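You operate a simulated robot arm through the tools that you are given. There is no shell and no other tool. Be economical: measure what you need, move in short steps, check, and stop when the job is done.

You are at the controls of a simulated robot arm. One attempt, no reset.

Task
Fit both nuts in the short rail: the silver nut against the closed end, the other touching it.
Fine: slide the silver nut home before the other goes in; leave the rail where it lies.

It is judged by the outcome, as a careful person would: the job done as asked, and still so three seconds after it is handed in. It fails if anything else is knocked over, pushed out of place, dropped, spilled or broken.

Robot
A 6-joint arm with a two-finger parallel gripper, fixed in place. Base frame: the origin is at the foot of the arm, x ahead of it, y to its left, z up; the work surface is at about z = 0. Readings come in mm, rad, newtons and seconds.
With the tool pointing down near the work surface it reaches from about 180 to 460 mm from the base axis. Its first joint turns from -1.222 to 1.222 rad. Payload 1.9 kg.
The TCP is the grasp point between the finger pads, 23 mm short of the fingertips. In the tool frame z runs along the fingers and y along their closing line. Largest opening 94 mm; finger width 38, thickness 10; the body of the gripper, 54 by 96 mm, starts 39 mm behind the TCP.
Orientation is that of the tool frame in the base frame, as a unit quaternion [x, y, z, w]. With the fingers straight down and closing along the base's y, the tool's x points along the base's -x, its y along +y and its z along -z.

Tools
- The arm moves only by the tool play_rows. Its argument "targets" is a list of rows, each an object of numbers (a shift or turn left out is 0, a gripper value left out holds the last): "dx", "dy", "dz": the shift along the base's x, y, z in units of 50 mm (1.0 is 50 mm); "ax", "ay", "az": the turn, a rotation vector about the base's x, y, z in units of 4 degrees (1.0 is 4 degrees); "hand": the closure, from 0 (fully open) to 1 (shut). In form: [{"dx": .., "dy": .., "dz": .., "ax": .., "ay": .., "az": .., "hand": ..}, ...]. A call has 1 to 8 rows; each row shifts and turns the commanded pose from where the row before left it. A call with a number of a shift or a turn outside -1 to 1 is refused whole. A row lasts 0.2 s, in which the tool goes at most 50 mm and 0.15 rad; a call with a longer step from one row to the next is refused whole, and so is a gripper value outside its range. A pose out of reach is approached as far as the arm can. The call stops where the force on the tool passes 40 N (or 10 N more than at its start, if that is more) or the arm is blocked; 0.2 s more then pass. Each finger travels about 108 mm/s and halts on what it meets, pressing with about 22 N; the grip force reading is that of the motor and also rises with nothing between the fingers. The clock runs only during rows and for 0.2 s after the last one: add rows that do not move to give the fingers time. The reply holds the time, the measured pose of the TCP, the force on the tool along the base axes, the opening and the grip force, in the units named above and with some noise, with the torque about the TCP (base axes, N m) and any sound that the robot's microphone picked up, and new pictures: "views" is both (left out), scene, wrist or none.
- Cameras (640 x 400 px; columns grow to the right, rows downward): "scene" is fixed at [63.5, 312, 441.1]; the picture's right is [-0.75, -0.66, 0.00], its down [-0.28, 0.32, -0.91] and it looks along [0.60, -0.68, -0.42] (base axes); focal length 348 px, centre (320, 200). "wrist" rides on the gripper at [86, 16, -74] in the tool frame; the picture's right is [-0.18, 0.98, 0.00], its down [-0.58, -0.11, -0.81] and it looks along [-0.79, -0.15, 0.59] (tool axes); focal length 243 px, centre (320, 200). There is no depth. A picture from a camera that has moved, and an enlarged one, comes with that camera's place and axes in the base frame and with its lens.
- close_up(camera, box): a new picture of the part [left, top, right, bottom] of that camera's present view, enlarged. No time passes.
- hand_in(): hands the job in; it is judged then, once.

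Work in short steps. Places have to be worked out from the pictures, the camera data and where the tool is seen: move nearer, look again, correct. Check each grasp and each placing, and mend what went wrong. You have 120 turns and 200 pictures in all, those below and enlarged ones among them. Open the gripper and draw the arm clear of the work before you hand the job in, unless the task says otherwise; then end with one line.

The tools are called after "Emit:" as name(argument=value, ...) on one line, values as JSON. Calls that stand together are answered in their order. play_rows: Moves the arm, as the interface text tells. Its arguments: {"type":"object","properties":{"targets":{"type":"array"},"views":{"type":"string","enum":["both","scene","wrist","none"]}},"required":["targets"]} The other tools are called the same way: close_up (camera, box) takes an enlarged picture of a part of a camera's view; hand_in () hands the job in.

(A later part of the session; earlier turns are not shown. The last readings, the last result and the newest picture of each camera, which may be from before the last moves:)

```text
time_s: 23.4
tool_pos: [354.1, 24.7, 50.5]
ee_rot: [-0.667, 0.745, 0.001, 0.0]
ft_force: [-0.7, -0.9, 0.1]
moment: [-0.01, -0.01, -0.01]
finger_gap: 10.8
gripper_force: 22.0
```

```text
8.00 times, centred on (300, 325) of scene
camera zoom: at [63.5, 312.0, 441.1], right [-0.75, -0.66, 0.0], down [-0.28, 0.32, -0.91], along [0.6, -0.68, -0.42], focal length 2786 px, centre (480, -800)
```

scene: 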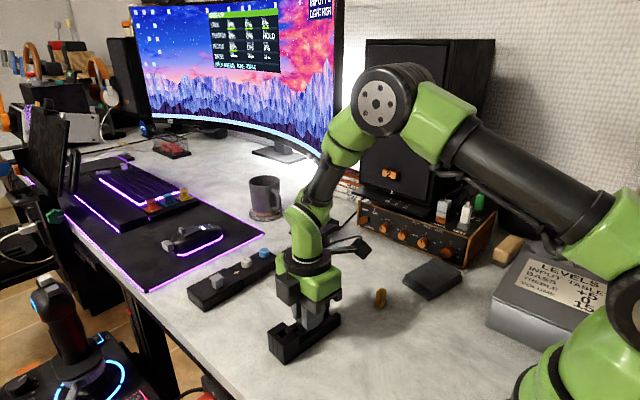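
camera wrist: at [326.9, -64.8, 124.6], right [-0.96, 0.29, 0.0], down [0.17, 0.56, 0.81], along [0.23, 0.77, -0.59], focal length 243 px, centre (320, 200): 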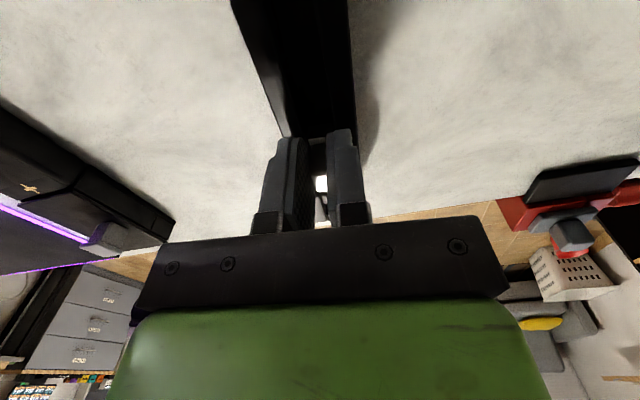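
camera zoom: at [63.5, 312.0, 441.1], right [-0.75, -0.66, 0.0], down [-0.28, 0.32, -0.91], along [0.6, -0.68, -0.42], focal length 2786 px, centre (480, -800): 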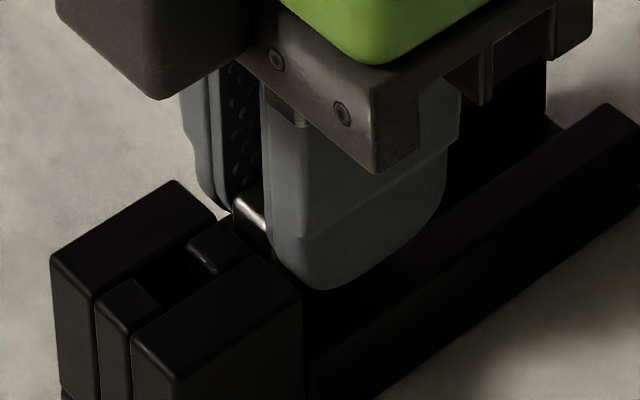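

The rail shifted ~2 mm with very light contact (its image moved ~10 px), so contact has been made. I release the nut, retreat up, and inspect; then I'll nudge the rail back.

Emit:
play_rows(targets=[{"hand": 0.7}, {"hand": 0.7}, {"hand": 0.7}, {"dz": 0.4}, {"dz": 0.6}, {"dz": 0.6}, {"dz": 0.4}])

Emit:
close_up(camera="scene", box=[270, 300, 330, 350])

Emit:
close_up(camera="scene", box=[262, 300, 346, 366])

```text
time_s: 25.0
tool_pos: [351.5, 25.6, 151.2]
ee_rot: [-0.668, 0.744, 0.001, 0.0]
ft_force: [-0.4, -0.4, -0.2]
moment: [-0.01, 0.0, 0.03]
finger_gap: 28.2
gripper_force: 0.0
camera wrist: at [326.8, -60.1, 225.2], right [-0.96, 0.29, 0.0], down [0.17, 0.56, 0.81], along [0.23, 0.77, -0.59], focal length 243 px, centre (320, 200)
```

scene: 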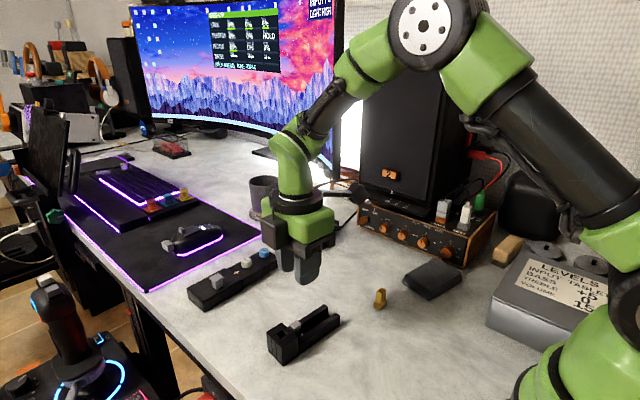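
wrist: 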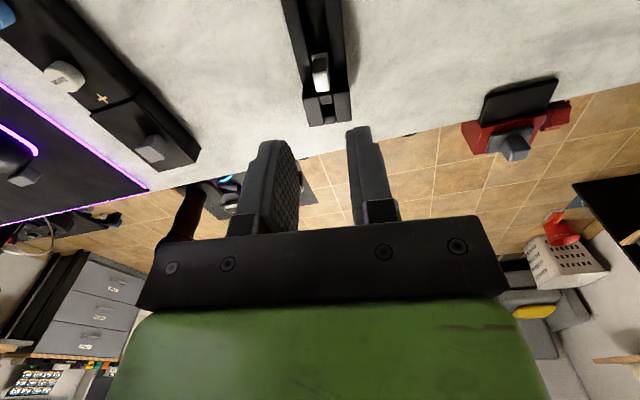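

```text
8.00 times, centred on (300, 325) of scene
camera zoom: at [63.5, 312.0, 441.1], right [-0.75, -0.66, 0.0], down [-0.28, 0.32, -0.91], along [0.6, -0.68, -0.42], focal length 2786 px, centre (480, -800)
```

zoom: 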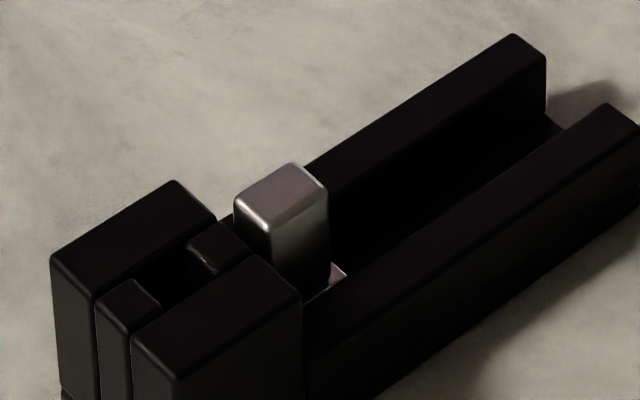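

```text
6.06 times, centred on (304, 333) of scene
camera zoom: at [63.5, 312.0, 441.1], right [-0.75, -0.66, 0.0], down [-0.28, 0.32, -0.91], along [0.6, -0.68, -0.42], focal length 2111 px, centre (417, -606)
```

zoom: 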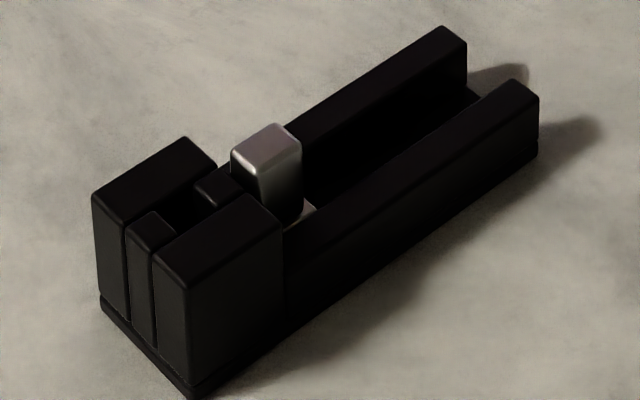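

Emit:
close_up(camera="wrist", box=[284, 40, 364, 130])

```text
4.44 times, centred on (324, 85) of wrist
camera zoom: at [326.8, -60.1, 225.2], right [-0.96, 0.29, 0.0], down [0.17, 0.56, 0.81], along [0.23, 0.77, -0.59], focal length 1078 px, centre (302, 711)
```

zoom: 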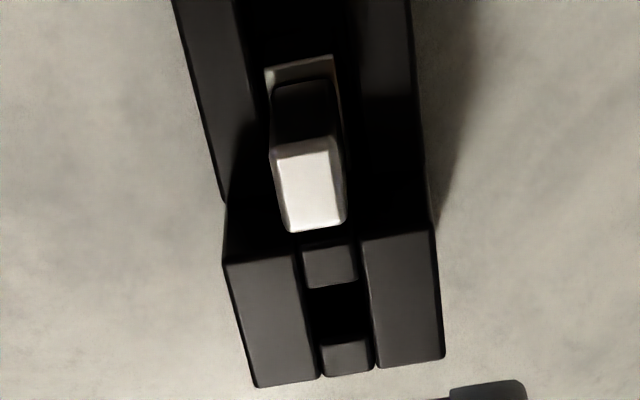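

Silver's foot appears home at the end face. The rail's 2 mm shift I'll undo at the end by pushing on its rear face (which also keeps the nuts home). Next: above the brass nut.

Emit:
play_rows(targets=[{"dx": -0.21, "dy": -0.65, "hand": 0}, {"dx": -0.21, "dy": -0.65}, {"dx": -0.21, "dy": -0.65}, {"dx": -0.22, "dy": -0.65, "dz": -0.5}, {"dx": -0.222, "dy": -0.668, "dz": -0.6}, {"az": 0.5}, {}])

Emit:
close_up(camera="wrist", box=[280, 60, 376, 150])

```text
time_s: 26.6
tool_pos: [298.7, -139.2, 97.1]
ee_rot: [-0.681, 0.732, 0.002, 0.0]
ft_force: [0.1, -0.1, -0.5]
moment: [-0.01, -0.01, 0.0]
finger_gap: 93.8
gripper_force: 0.1
camera wrist: at [276.2, -225.0, 169.7], right [-0.97, 0.26, 0.0], down [0.15, 0.57, 0.81], along [0.21, 0.78, -0.59], focal length 243 px, centre (320, 200)
```

scene: 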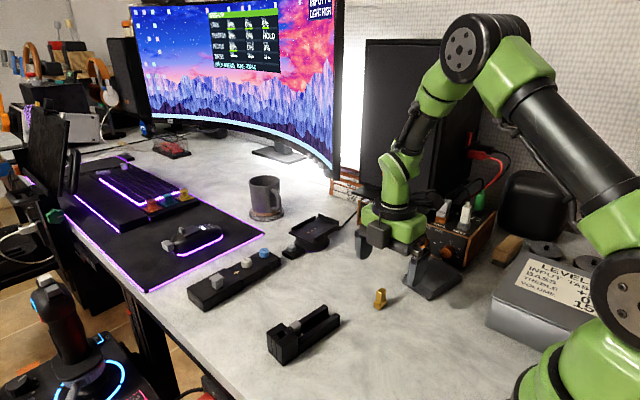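
wrist: 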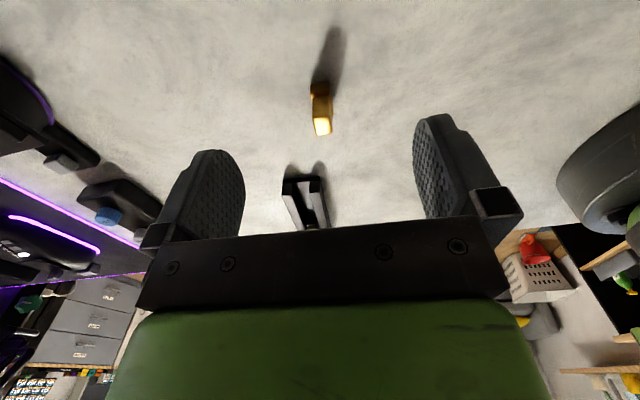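

```text
4.44 times, centred on (328, 105) of wrist
camera zoom: at [276.2, -225.0, 169.7], right [-0.97, 0.26, 0.0], down [0.15, 0.57, 0.81], along [0.21, 0.78, -0.59], focal length 1078 px, centre (284, 622)
```

zoom: 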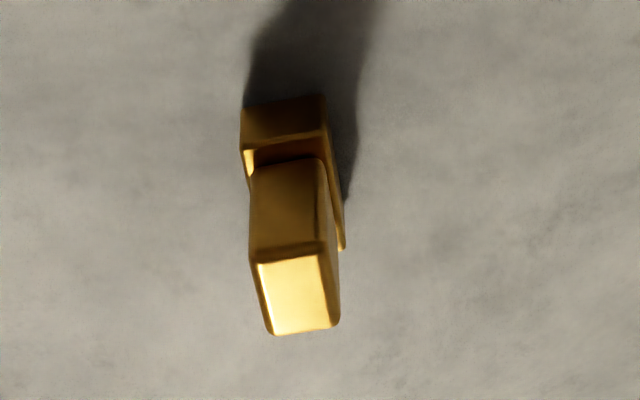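

Brass nut is at about (300.6,-126); adjust by (+0.5,+1.8) mm and descend, then close.

Emit:
play_rows(targets=[{"dx": 0.01, "dy": 0.036}, {"dz": -0.35}, {"dz": -0.35}, {"dz": -0.35}, {}], views="wrist")

```text
time_s: 27.8
tool_pos: [300.4, -138.0, 41.9]
ee_rot: [-0.681, 0.733, 0.001, 0.0]
ft_force: [0.7, -0.5, 1.2]
moment: [-0.03, -0.02, 0.01]
finger_gap: 93.8
gripper_force: 0.1
camera wrist: at [277.4, -223.1, 117.2], right [-0.97, 0.26, 0.0], down [0.15, 0.57, 0.81], along [0.21, 0.78, -0.59], focal length 243 px, centre (320, 200)
```

wrist: 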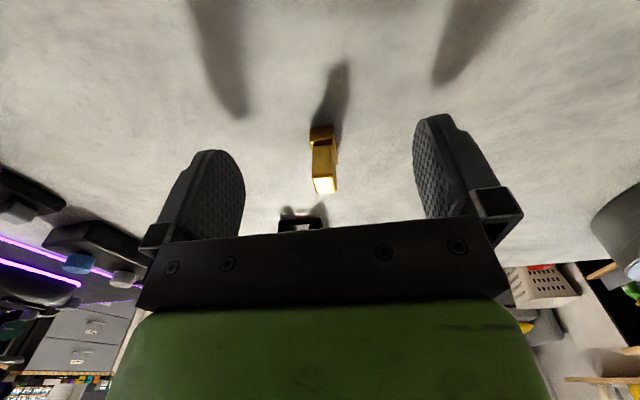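

View matches the silver grasp; close.

Emit:
play_rows(targets=[{"hand": 1}, {"hand": 1}, {"hand": 1}, {"hand": 1}], views="none")

Emit:
play_rows(targets=[{"dz": 0.3}, {"dz": 0.7}, {}], views="wrist")

Emit:
close_up(camera="wrist", box=[250, 80, 410, 200])

```text
time_s: 28.8
tool_pos: [300.4, -138.2, 42.5]
ee_rot: [-0.681, 0.733, 0.001, 0.0]
ft_force: [0.3, 0.1, 0.5]
moment: [0.02, 0.03, 0.03]
finger_gap: 10.9
gripper_force: 22.1
```

```text
time_s: 29.6
tool_pos: [300.2, -138.3, 92.5]
ee_rot: [-0.68, 0.733, 0.002, 0.001]
ft_force: [-0.2, -0.5, -0.1]
moment: [0.01, 0.0, -0.01]
finger_gap: 10.6
gripper_force: 22.2
camera wrist: at [277.2, -223.2, 167.6], right [-0.97, 0.26, 0.0], down [0.15, 0.57, 0.81], along [0.21, 0.78, -0.59], focal length 243 px, centre (320, 200)
```

wrist: 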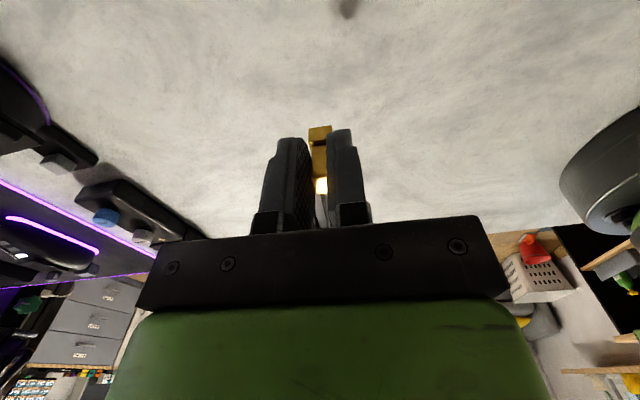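

```text
3.33 times, centred on (330, 140) of wrist
camera zoom: at [277.2, -223.2, 167.6], right [-0.97, 0.26, 0.0], down [0.15, 0.57, 0.81], along [0.21, 0.78, -0.59], focal length 809 px, centre (287, 400)
```

zoom: 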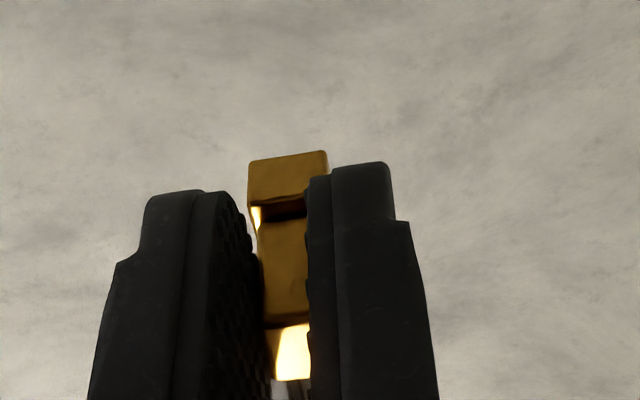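

Held like the silver. Carry to above the channel, behind the silver nut.

Emit:
play_rows(targets=[{"dx": 0.33, "dy": 0.8, "az": -0.5}, {"dx": 0.33, "dy": 0.87}, {"dx": 0.33, "dy": 0.87}, {"dz": -0.3}, {}])

Emit:
close_up(camera="wrist", box=[270, 60, 390, 160])

Emit:
close_up(camera="scene", box=[260, 280, 360, 360])

```text
time_s: 30.8
tool_pos: [350.4, -10.8, 77.6]
ee_rot: [-0.667, 0.745, 0.001, -0.001]
ft_force: [-0.2, 0.3, -0.1]
moment: [-0.01, -0.02, -0.02]
finger_gap: 10.9
gripper_force: 22.0
camera wrist: at [324.1, -95.3, 152.4], right [-0.96, 0.29, 0.0], down [0.17, 0.56, 0.81], along [0.23, 0.77, -0.59], focal length 243 px, centre (320, 200)
```

scene: 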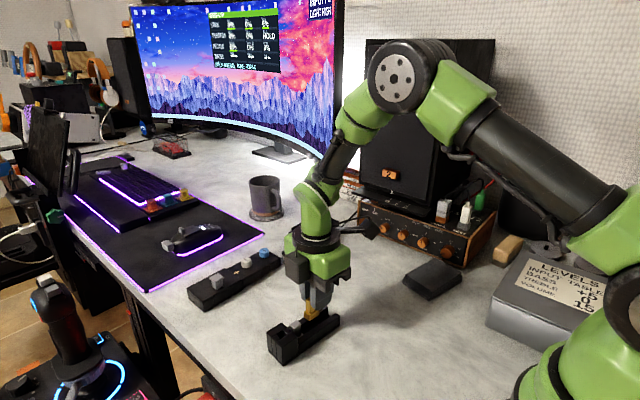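
wrist: 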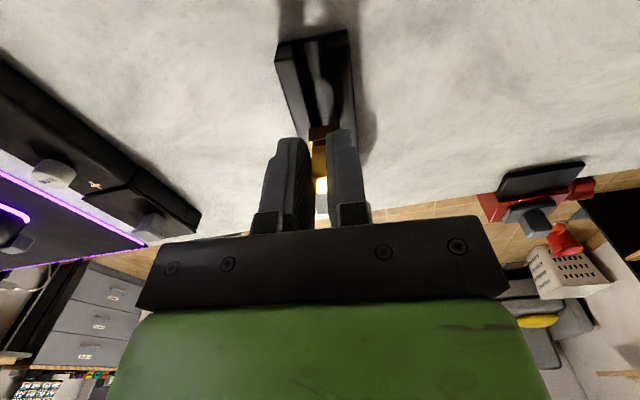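

```text
4.00 times, centred on (330, 110) of wrist
camera zoom: at [324.1, -95.3, 152.4], right [-0.96, 0.29, 0.0], down [0.17, 0.56, 0.81], along [0.23, 0.77, -0.59], focal length 970 px, centre (280, 560)
```

zoom: 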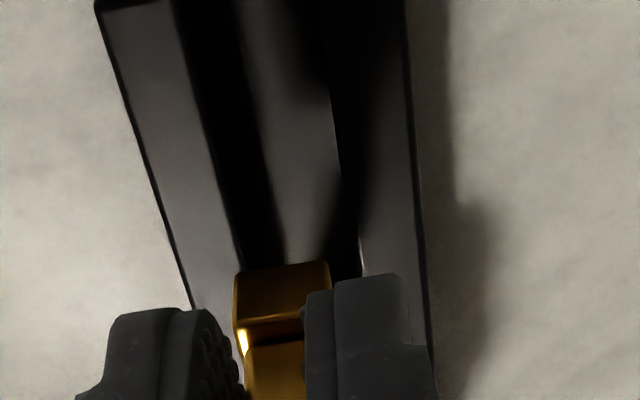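

```text
5.00 times, centred on (310, 320) of scene
camera zoom: at [63.5, 312.0, 441.1], right [-0.75, -0.66, 0.0], down [-0.28, 0.32, -0.91], along [0.6, -0.68, -0.42], focal length 1741 px, centre (370, -400)
```

zoom: 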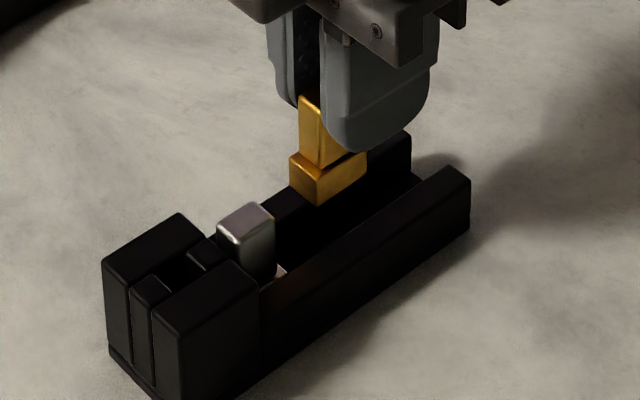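

Clear of the silver by ~12 mm; a 0.6 mm lateral correction, then lower into the channel.

Emit:
play_rows(targets=[{"dx": -0.012}, {"dz": -0.2}, {"dz": -0.2}, {"dz": -0.1}, {"dz": -0.04}, {}])

Emit:
close_up(camera="scene", box=[260, 280, 360, 360])

```text
time_s: 32.2
tool_pos: [349.0, -9.3, 50.8]
ee_rot: [-0.668, 0.744, 0.001, 0.0]
ft_force: [0.5, 0.0, 0.7]
moment: [-0.03, 0.02, 0.0]
finger_gap: 11.2
gripper_force: 22.1
camera wrist: at [323.3, -95.2, 125.3], right [-0.96, 0.29, 0.0], down [0.17, 0.56, 0.81], along [0.23, 0.77, -0.59], focal length 243 px, centre (320, 200)
```

scene: 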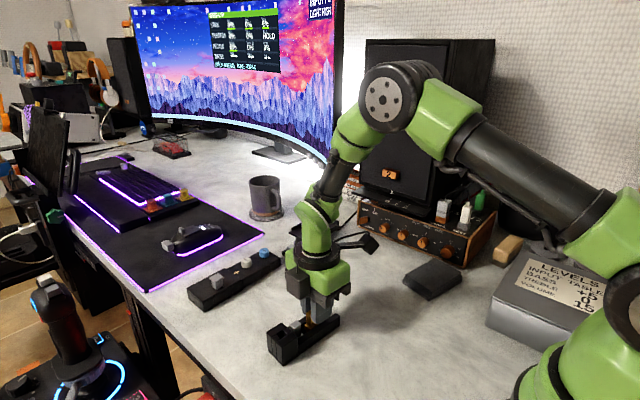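
wrist: 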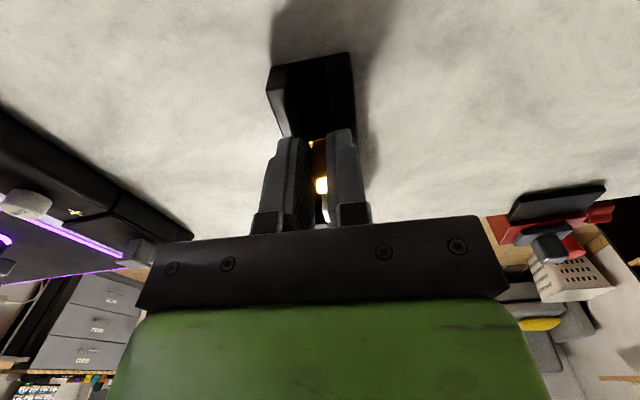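

```text
5.00 times, centred on (310, 320) of scene
camera zoom: at [63.5, 312.0, 441.1], right [-0.75, -0.66, 0.0], down [-0.28, 0.32, -0.91], along [0.6, -0.68, -0.42], focal length 1741 px, centre (370, -400)
```

zoom: 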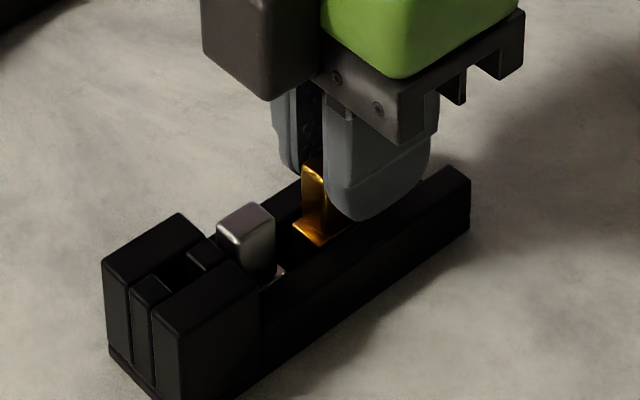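

Emit:
play_rows(targets=[{"dz": -0.015}, {}], views="none")

Emit:
play_rows(targets=[{"dz": -0.008}, {}], views="none")

```text
time_s: 32.8
tool_pos: [351.0, -10.9, 51.2]
ee_rot: [-0.668, 0.744, 0.002, 0.0]
ft_force: [0.4, 0.4, 0.3]
moment: [0.0, -0.01, -0.01]
finger_gap: 11.0
gripper_force: 22.4
```

```text
time_s: 33.4
tool_pos: [350.8, -10.5, 50.4]
ee_rot: [-0.668, 0.744, 0.001, 0.0]
ft_force: [-0.5, -0.4, -0.8]
moment: [0.01, 0.01, 0.03]
finger_gap: 10.9
gripper_force: 22.2
```

Emit:
play_rows(targets=[{"dz": -0.012}, {}], views="none")

Emit:
play_rows(targets=[{"dx": 0.006, "dy": 0.06}, {"dx": 0.006, "dy": 0.06}, {"dx": 0.004, "dy": 0.04}, {}], views="none")

Emit:
close_up(camera="scene", box=[270, 300, 330, 350])

```text
time_s: 34.0
tool_pos: [349.4, -9.5, 49.7]
ee_rot: [-0.668, 0.744, 0.001, 0.0]
ft_force: [0.3, 0.6, 0.3]
moment: [0.0, 0.01, 0.03]
finger_gap: 10.8
gripper_force: 21.9
```

```text
time_s: 35.0
tool_pos: [350.1, -2.2, 50.0]
ee_rot: [-0.667, 0.745, 0.002, 0.0]
ft_force: [0.0, 0.1, 0.0]
moment: [0.0, 0.02, 0.01]
finger_gap: 10.9
gripper_force: 22.3
```

```text
8.00 times, centred on (300, 325) of scene
camera zoom: at [63.5, 312.0, 441.1], right [-0.75, -0.66, 0.0], down [-0.28, 0.32, -0.91], along [0.6, -0.68, -0.42], focal length 2786 px, centre (480, -800)
```

zoom: 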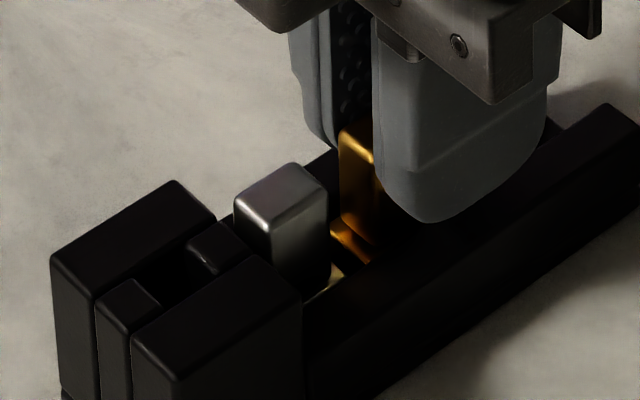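

A few mm remain between feet. Smaller steps.

Emit:
play_rows(targets=[{"dx": 0.002, "dy": 0.02}, {}], views="none")

Emit:
close_up(camera="scene", box=[280, 300, 330, 340])

Emit:
play_rows(targets=[{"dx": 0.002, "dy": 0.02}, {}], views="none")

Emit:
close_up(camera="scene", box=[280, 300, 330, 340])

```text
time_s: 35.6
tool_pos: [350.4, -2.0, 49.3]
ee_rot: [-0.668, 0.744, 0.002, 0.0]
ft_force: [-0.3, 0.5, -1.1]
moment: [-0.01, -0.03, 0.0]
finger_gap: 10.9
gripper_force: 22.0
```

```text
10.00 times, centred on (305, 320) of scene
camera zoom: at [63.5, 312.0, 441.1], right [-0.75, -0.66, 0.0], down [-0.28, 0.32, -0.91], along [0.6, -0.68, -0.42], focal length 3483 px, centre (470, -1000)
```

zoom: 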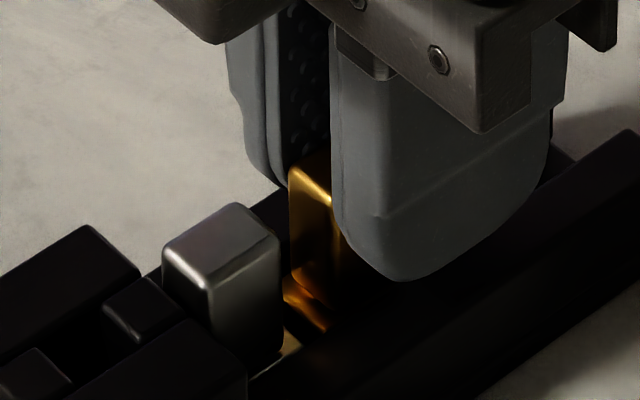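

```text
time_s: 36.2
tool_pos: [350.2, 0.3, 49.7]
ee_rot: [-0.667, 0.745, 0.001, 0.0]
ft_force: [0.1, 0.4, 0.0]
moment: [-0.03, 0.0, 0.06]
finger_gap: 10.8
gripper_force: 22.4
```

```text
10.00 times, centred on (305, 320) of scene
camera zoom: at [63.5, 312.0, 441.1], right [-0.75, -0.66, 0.0], down [-0.28, 0.32, -0.91], along [0.6, -0.68, -0.42], focal length 3483 px, centre (470, -1000)
```

zoom: 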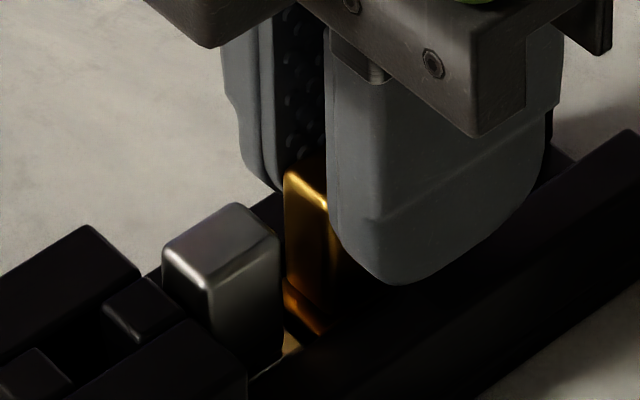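

Emit:
play_rows(targets=[{"dx": 0.002, "dy": 0.02}, {}, {"dx": 0.001, "dy": 0.01}, {}], views="none")

Emit:
close_up(camera="scene", box=[280, 300, 330, 340])

Emit:
play_rows(targets=[{"dx": 0.001, "dy": 0.01}, {}], views="none")

Emit:
close_up(camera="scene", box=[280, 300, 330, 340])

```text
time_s: 37.2
tool_pos: [350.8, 2.1, 48.8]
ee_rot: [-0.668, 0.744, 0.001, 0.001]
ft_force: [-0.3, -0.6, 2.0]
moment: [0.03, 0.01, 0.0]
finger_gap: 10.6
gripper_force: 22.4
```

```text
10.00 times, centred on (305, 320) of scene
camera zoom: at [63.5, 312.0, 441.1], right [-0.75, -0.66, 0.0], down [-0.28, 0.32, -0.91], along [0.6, -0.68, -0.42], focal length 3483 px, centre (470, -1000)
```

zoom: 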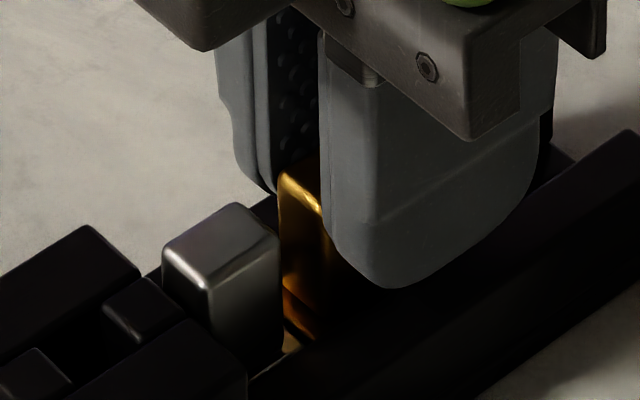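

```text
time_s: 37.8
tool_pos: [350.8, 1.7, 49.0]
ee_rot: [-0.668, 0.744, 0.002, 0.0]
ft_force: [0.0, -1.3, 2.7]
moment: [0.0, -0.04, -0.02]
finger_gap: 11.0
gripper_force: 21.9
```

```text
10.00 times, centred on (305, 320) of scene
camera zoom: at [63.5, 312.0, 441.1], right [-0.75, -0.66, 0.0], down [-0.28, 0.32, -0.91], along [0.6, -0.68, -0.42], focal length 3483 px, centre (470, -1000)
```

zoom: 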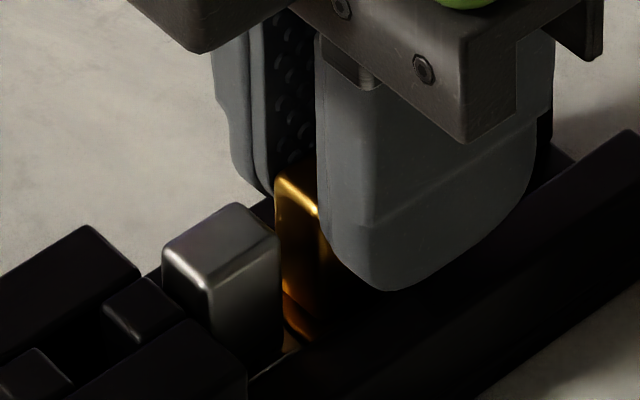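

Vertical contact is growing; raise 0.4 mm and continue in 0.5 mm steps.

Emit:
play_rows(targets=[{"dz": 0.01}, {"dx": 0.001, "dy": 0.01}, {}], views="none")

Emit:
close_up(camera="scene", box=[280, 300, 330, 340])

Emit:
play_rows(targets=[{"dx": 0.001, "dy": 0.01}, {}], views="none")

Emit:
close_up(camera="scene", box=[280, 300, 330, 340])

```text
time_s: 38.6
tool_pos: [351.0, 1.7, 49.8]
ee_rot: [-0.668, 0.744, 0.001, -0.001]
ft_force: [-0.3, -0.5, 0.2]
moment: [-0.08, -0.03, 0.0]
finger_gap: 10.7
gripper_force: 22.0
```

```text
10.00 times, centred on (305, 320) of scene
camera zoom: at [63.5, 312.0, 441.1], right [-0.75, -0.66, 0.0], down [-0.28, 0.32, -0.91], along [0.6, -0.68, -0.42], focal length 3483 px, centre (470, -1000)
```

zoom: 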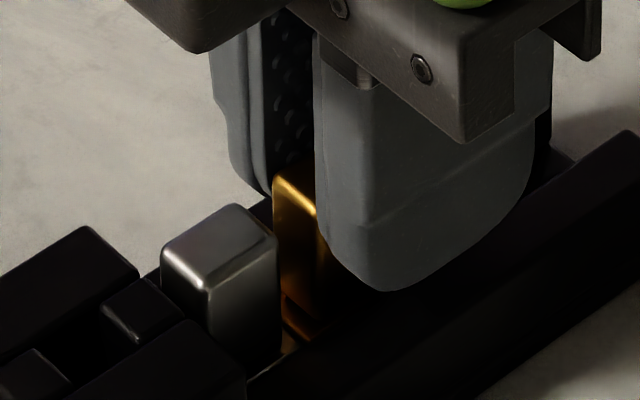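

```text
time_s: 39.2
tool_pos: [350.9, 3.1, 48.5]
ee_rot: [-0.668, 0.744, 0.002, 0.0]
ft_force: [-0.2, -0.9, -0.3]
moment: [-0.07, 0.01, -0.01]
finger_gap: 10.9
gripper_force: 22.1
```

```text
10.00 times, centred on (305, 320) of scene
camera zoom: at [63.5, 312.0, 441.1], right [-0.75, -0.66, 0.0], down [-0.28, 0.32, -0.91], along [0.6, -0.68, -0.42], focal length 3483 px, centre (470, -1000)
```

zoom: 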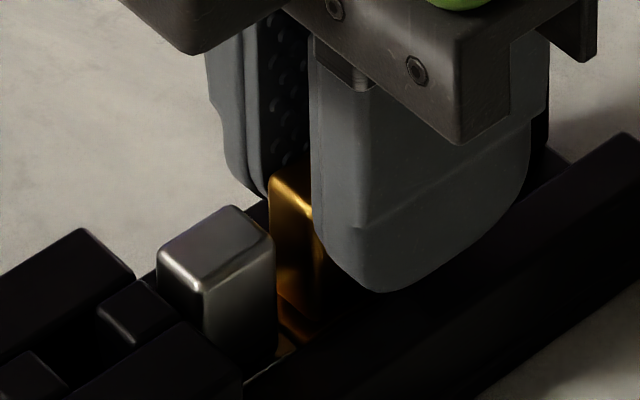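

Silver and then the rail moved with the brass: all in contact. Release and lift clear.

Emit:
play_rows(targets=[{"hand": 0.75}, {"hand": 0.75}, {"hand": 0.75}, {"dz": 0.3}, {"dz": 0.6}, {"dz": 0.6}, {"dz": 0.6}])

Emit:
close_up(camera="wrist", box=[264, 20, 364, 120])

Emit:
close_up(camera="scene", box=[262, 300, 346, 366])

Emit:
close_up(camera="scene", box=[280, 300, 330, 340])

```text
time_s: 40.8
tool_pos: [350.6, 3.0, 155.2]
ee_rot: [-0.667, 0.745, 0.001, 0.0]
ft_force: [0.1, 0.3, 0.4]
moment: [0.0, 0.0, 0.0]
finger_gap: 23.3
gripper_force: 0.0
camera wrist: at [323.8, -82.4, 229.4], right [-0.96, 0.29, 0.0], down [0.17, 0.56, 0.81], along [0.23, 0.77, -0.59], focal length 243 px, centre (320, 200)
```

scene: 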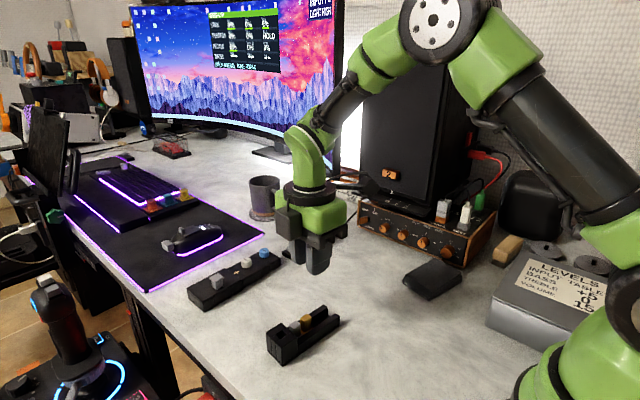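
wrist: 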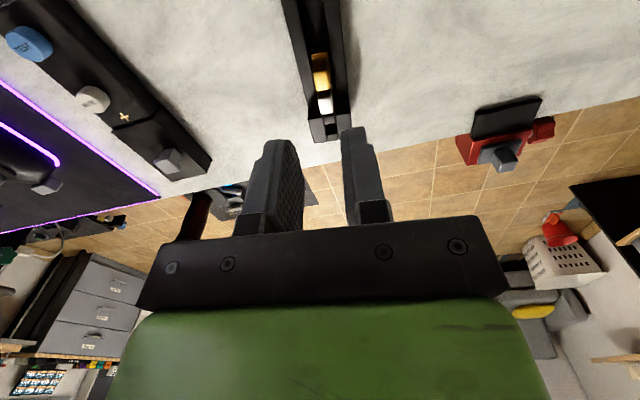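

```text
4.00 times, centred on (314, 70) of wrist
camera zoom: at [323.8, -82.4, 229.4], right [-0.96, 0.29, 0.0], down [0.17, 0.56, 0.81], along [0.23, 0.77, -0.59], focal length 970 px, centre (344, 720)
```

zoom: 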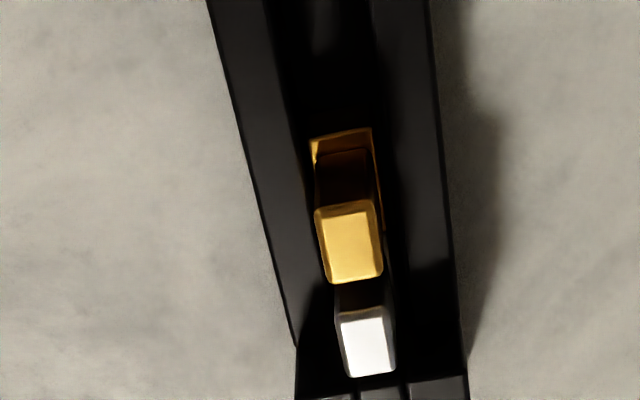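

```text
6.06 times, centred on (304, 333) of scene
camera zoom: at [63.5, 312.0, 441.1], right [-0.75, -0.66, 0.0], down [-0.28, 0.32, -0.91], along [0.6, -0.68, -0.42], focal length 2111 px, centre (417, -606)
```

zoom: 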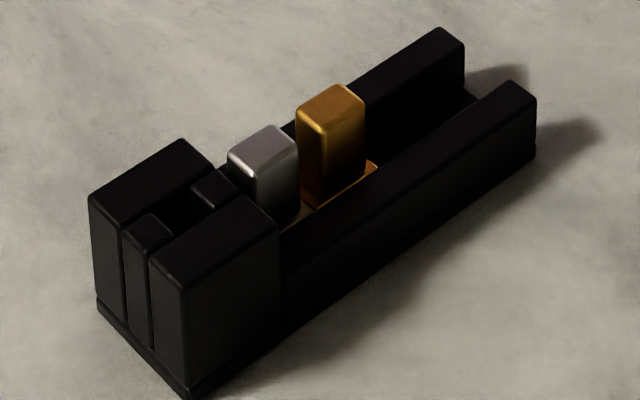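

```text
10.00 times, centred on (305, 320) of scene
camera zoom: at [63.5, 312.0, 441.1], right [-0.75, -0.66, 0.0], down [-0.28, 0.32, -0.91], along [0.6, -0.68, -0.42], focal length 3483 px, centre (470, -1000)
```

zoom: 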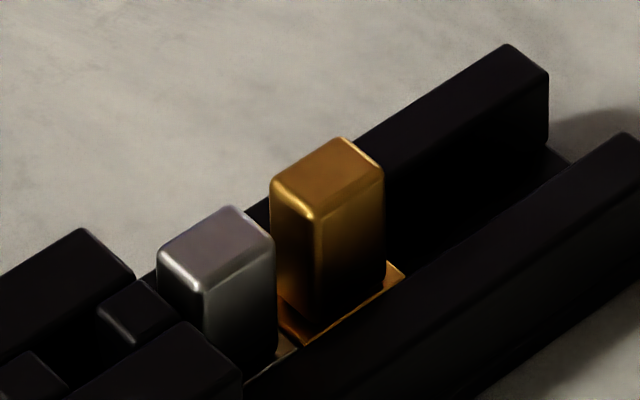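

Feet touch. The rail now sits ~2.4 mm toward +y from where it lay; I'll go behind its rear face with closed fingers to push it back.

Emit:
play_rows(targets=[{"hand": 1, "dx": 0.04, "dy": 0.5}, {"dx": 0.05, "dy": 0.5}, {"dx": 0.05, "dy": 0.5}, {"dx": 0.05, "dy": 0.5}, {"dz": -0.6}, {"dz": -0.6}, {"dz": -0.4}, {}])

Emit:
close_up(camera="scene", box=[230, 290, 350, 390])

```text
time_s: 42.6
tool_pos: [360.7, 101.9, 73.0]
ee_rot: [-0.668, 0.744, 0.001, 0.0]
ft_force: [0.3, -0.2, 0.0]
moment: [0.0, 0.0, -0.01]
finger_gap: 0.0
gripper_force: 22.4
camera wrist: at [334.2, 17.0, 148.2], right [-0.96, 0.29, 0.0], down [0.17, 0.56, 0.81], along [0.23, 0.77, -0.59], focal length 243 px, centre (320, 200)
```

scene: 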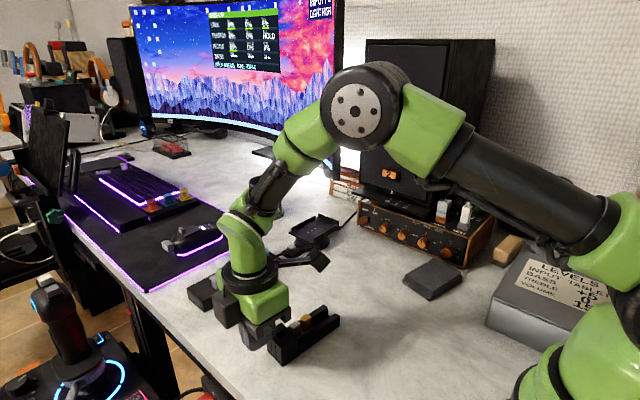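
wrist: 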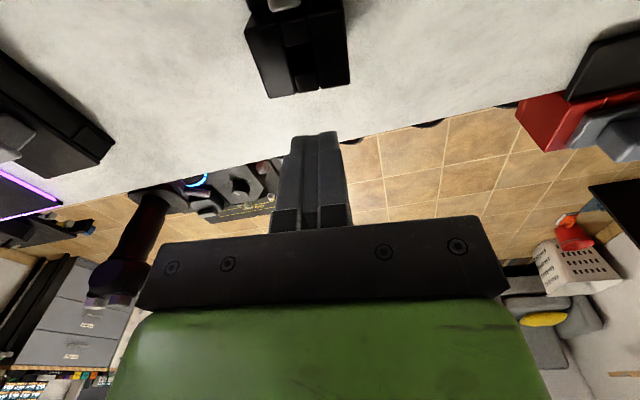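

```text
4.00 times, centred on (290, 340) of scene
camera zoom: at [63.5, 312.0, 441.1], right [-0.75, -0.66, 0.0], down [-0.28, 0.32, -0.91], along [0.6, -0.68, -0.42], focal length 1393 px, centre (440, -360)
```

zoom: 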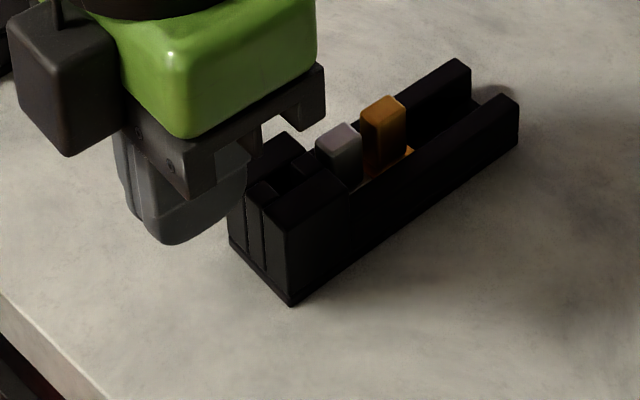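

Fingers are on the rail axis, clear of its rear face by ~8 mm. Lower.

Emit:
play_rows(targets=[{"dz": -0.4}, {"dz": -0.4}, {}])

Emit:
close_up(camera="scene", box=[230, 290, 350, 390])

Emit:
close_up(camera="wrist", box=[230, 30, 390, 150])

```text
time_s: 43.4
tool_pos: [360.6, 102.0, 34.6]
ee_rot: [-0.668, 0.744, 0.0, 0.0]
ft_force: [0.4, 0.9, 0.8]
moment: [0.0, -0.02, -0.02]
finger_gap: 0.0
gripper_force: 22.2
camera wrist: at [334.3, 17.6, 108.4], right [-0.96, 0.29, 0.0], down [0.17, 0.56, 0.81], along [0.23, 0.77, -0.59], focal length 243 px, centre (320, 200)
```

scene: 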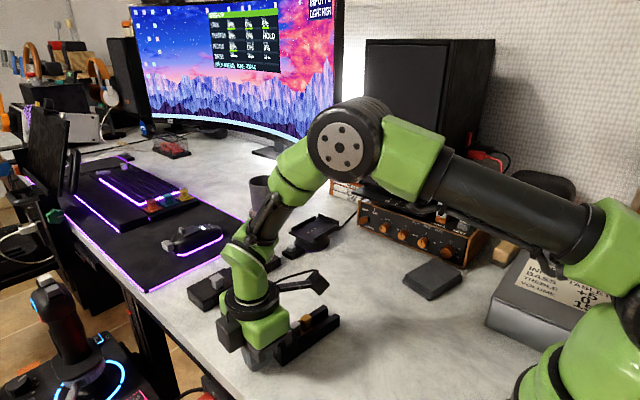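
wrist: 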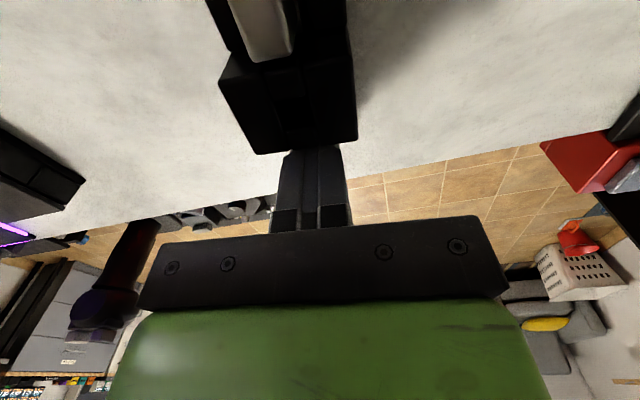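

```text
4.00 times, centred on (290, 340) of scene
camera zoom: at [63.5, 312.0, 441.1], right [-0.75, -0.66, 0.0], down [-0.28, 0.32, -0.91], along [0.6, -0.68, -0.42], focal length 1393 px, centre (440, -360)
```

zoom: 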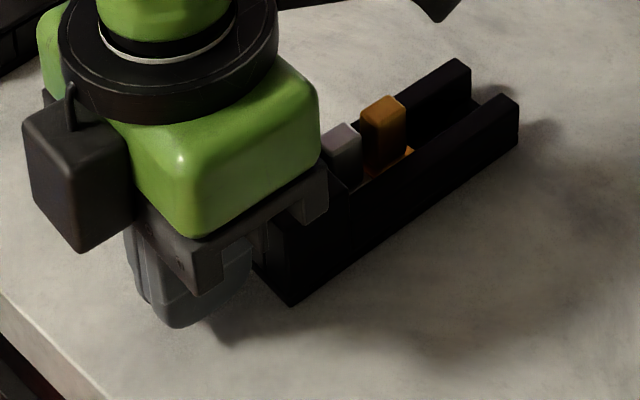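

```text
3.33 times, centred on (310, 90) of wrist
camera zoom: at [334.3, 17.6, 108.4], right [-0.96, 0.29, 0.0], down [0.17, 0.56, 0.81], along [0.23, 0.77, -0.59], focal length 809 px, centre (353, 567)
```

zoom: 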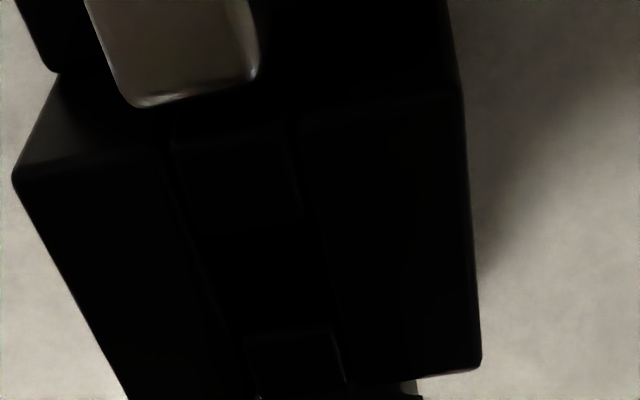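

Approach the rear face; compare against the original picture box.

Emit:
play_rows(targets=[{"dx": -0.006, "dy": -0.06}, {"dx": -0.006, "dy": -0.06}, {}], views="none")

Emit:
close_up(camera="scene", box=[262, 300, 346, 366])

```text
time_s: 44.2
tool_pos: [359.5, 96.8, 33.6]
ee_rot: [-0.668, 0.744, 0.0, 0.001]
ft_force: [-0.4, 0.4, 0.5]
moment: [0.02, -0.02, 0.03]
finger_gap: 0.3
gripper_force: 22.0
```

```text
6.06 times, centred on (304, 333) of scene
camera zoom: at [63.5, 312.0, 441.1], right [-0.75, -0.66, 0.0], down [-0.28, 0.32, -0.91], along [0.6, -0.68, -0.42], focal length 2111 px, centre (417, -606)
```

zoom: 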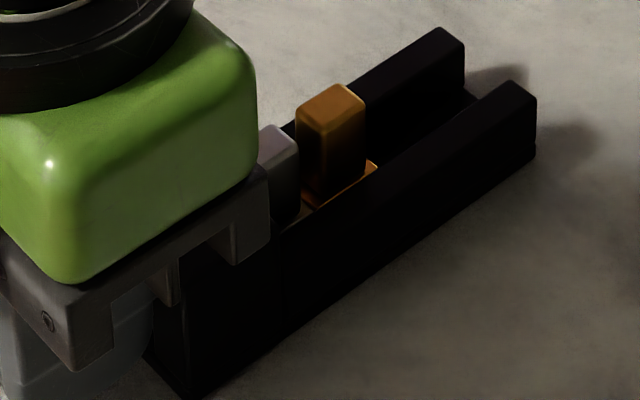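

Emit:
play_rows(targets=[{"dx": -0.002, "dy": -0.02}, {"dx": -0.002, "dy": -0.02}, {}], views="none")

Emit:
close_up(camera="scene", box=[262, 300, 346, 366])

Emit:
play_rows(targets=[{"dx": -0.002, "dy": -0.02}, {}], views="none")

Emit:
close_up(camera="scene", box=[262, 300, 346, 366])

```text
time_s: 45.0
tool_pos: [359.9, 94.3, 34.8]
ee_rot: [-0.668, 0.744, 0.001, 0.001]
ft_force: [-0.1, 0.8, 0.9]
moment: [-0.04, 0.03, -0.04]
finger_gap: 0.0
gripper_force: 22.3
```

```text
6.06 times, centred on (304, 333) of scene
camera zoom: at [63.5, 312.0, 441.1], right [-0.75, -0.66, 0.0], down [-0.28, 0.32, -0.91], along [0.6, -0.68, -0.42], focal length 2111 px, centre (417, -606)
```

zoom: 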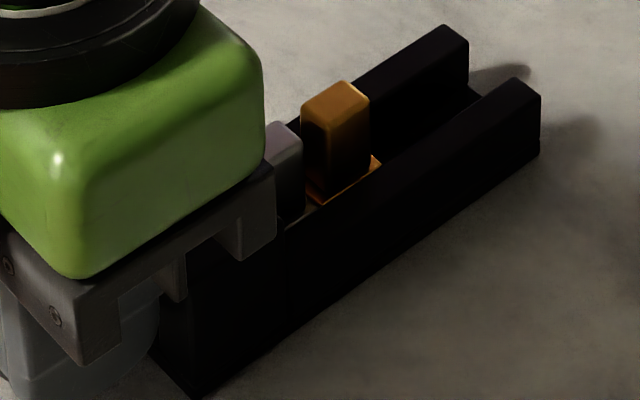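

```text
time_s: 45.6
tool_pos: [359.8, 92.6, 34.1]
ee_rot: [-0.668, 0.745, 0.001, 0.001]
ft_force: [0.4, 1.1, -0.3]
moment: [-0.01, 0.0, 0.0]
finger_gap: 0.0
gripper_force: 21.9
```

```text
6.06 times, centred on (304, 333) of scene
camera zoom: at [63.5, 312.0, 441.1], right [-0.75, -0.66, 0.0], down [-0.28, 0.32, -0.91], along [0.6, -0.68, -0.42], focal length 2111 px, centre (417, -606)
```

zoom: 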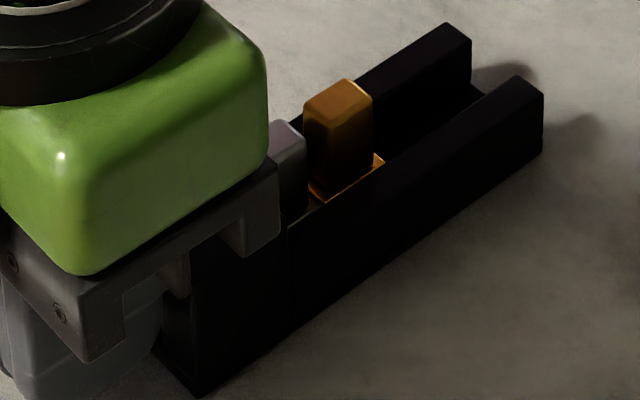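

The open-end corner is back at its original pixel position (543). Back away, raise, and inspect.

Emit:
play_rows(targets=[{"dx": 0.01, "dy": 0.1}, {"dx": 0.01, "dy": 0.1}, {"dz": 0.6}, {"dz": 0.8}, {"dz": 0.8}, {"dy": -0.9, "hand": 0}, {"dy": -0.9}, {"dy": -0.6}])

Emit:
close_up(camera="scene", box=[262, 300, 346, 366])

Emit:
close_up(camera="wrist", box=[260, 20, 370, 130])

Emit:
close_up(camera="scene", box=[280, 300, 330, 340])

```text
time_s: 47.4
tool_pos: [359.3, -16.1, 145.0]
ee_rot: [-0.667, 0.745, 0.002, 0.0]
ft_force: [0.0, -1.0, -0.6]
moment: [0.0, -0.04, -0.01]
finger_gap: 94.1
gripper_force: 0.0
camera wrist: at [333.8, -101.5, 219.0], right [-0.96, 0.29, 0.0], down [0.17, 0.56, 0.81], along [0.23, 0.77, -0.59], focal length 243 px, centre (320, 200)
```

scene: 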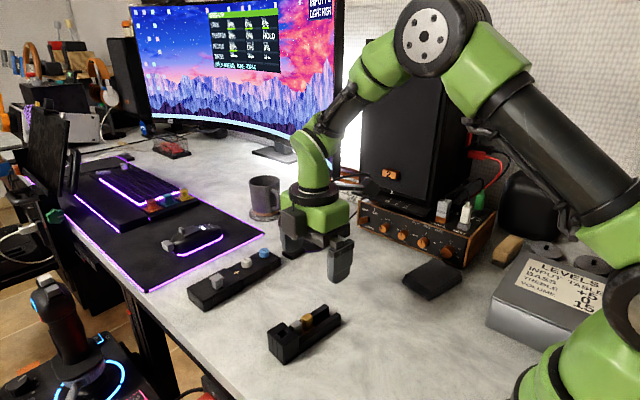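
wrist: 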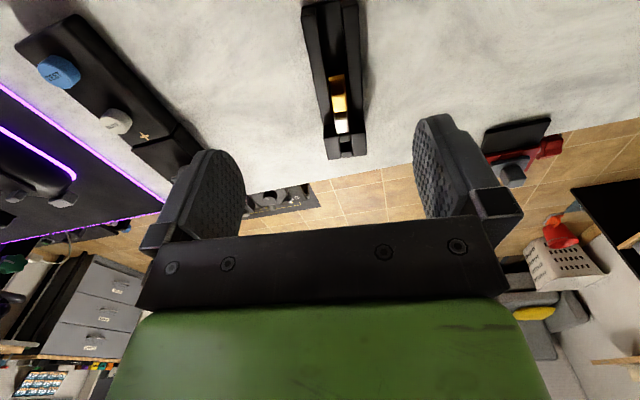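

```text
6.06 times, centred on (304, 333) of scene
camera zoom: at [63.5, 312.0, 441.1], right [-0.75, -0.66, 0.0], down [-0.28, 0.32, -0.91], along [0.6, -0.68, -0.42], focal length 2111 px, centre (417, -606)
```

zoom: 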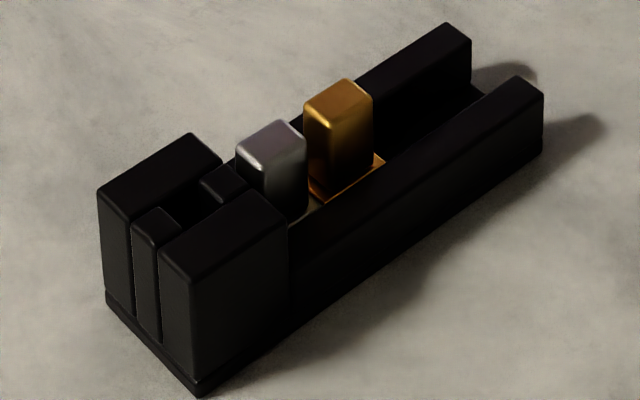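

```text
3.64 times, centred on (315, 75) of wrist
camera zoom: at [333.8, -101.5, 219.0], right [-0.96, 0.29, 0.0], down [0.17, 0.56, 0.81], along [0.23, 0.77, -0.59], focal length 882 px, centre (338, 654)
```

zoom: 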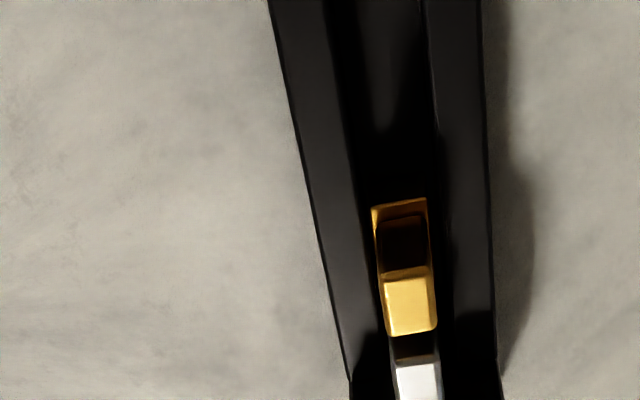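

```text
10.00 times, centred on (305, 320) of scene
camera zoom: at [63.5, 312.0, 441.1], right [-0.75, -0.66, 0.0], down [-0.28, 0.32, -0.91], along [0.6, -0.68, -0.42], focal length 3483 px, centre (470, -1000)
```

zoom: 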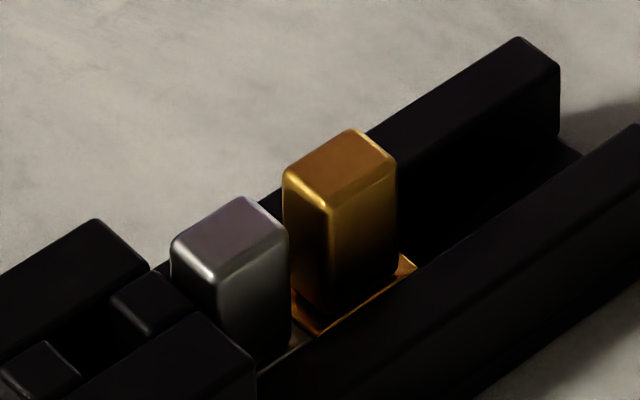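

Emit:
close_up(camera="scene", box=[298, 318, 318, 338])

Emit:
close_up(camera="wrist", box=[315, 70, 370, 160])

```text
16.00 times, centred on (308, 328) of scene
camera zoom: at [63.5, 312.0, 441.1], right [-0.75, -0.66, 0.0], down [-0.28, 0.32, -0.91], along [0.6, -0.68, -0.42], focal length 5572 px, centre (512, -1848)
```

zoom: 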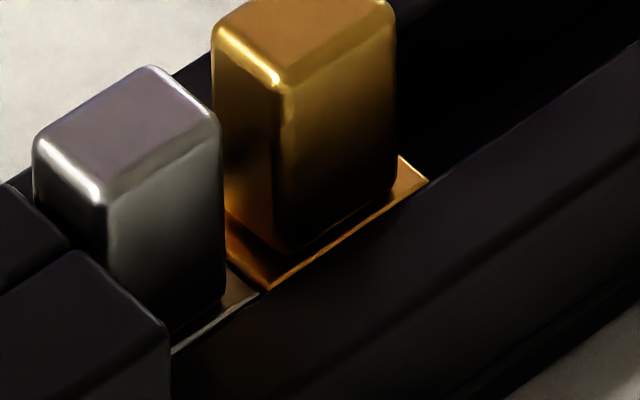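

```text
4.44 times, centred on (342, 115) of wrist
camera zoom: at [333.8, -101.5, 219.0], right [-0.96, 0.29, 0.0], down [0.17, 0.56, 0.81], along [0.23, 0.77, -0.59], focal length 1078 px, centre (220, 578)
```

zoom: 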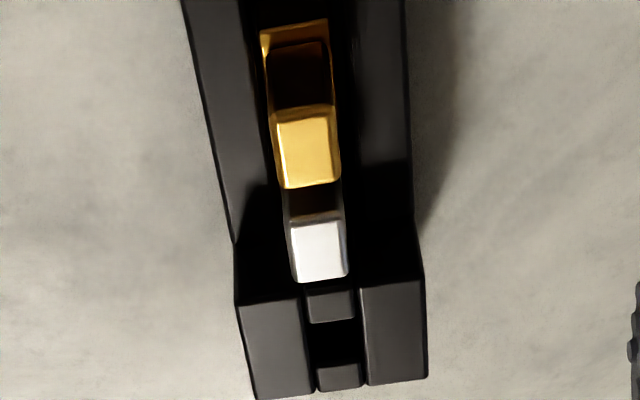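

The feet touch with no gap, the silver is at the end, and the rail is back at its original pixels. Draw the arm clear.

Emit:
play_rows(targets=[{"dz": 0.8}, {"dz": 0.8, "dx": -0.5}, {"dz": 0.4, "dx": -0.6, "dy": -0.8}, {"dy": -0.8}, {}], views="scene")

```text
refused: row 3 steps farther than a row can; nothing moved
```

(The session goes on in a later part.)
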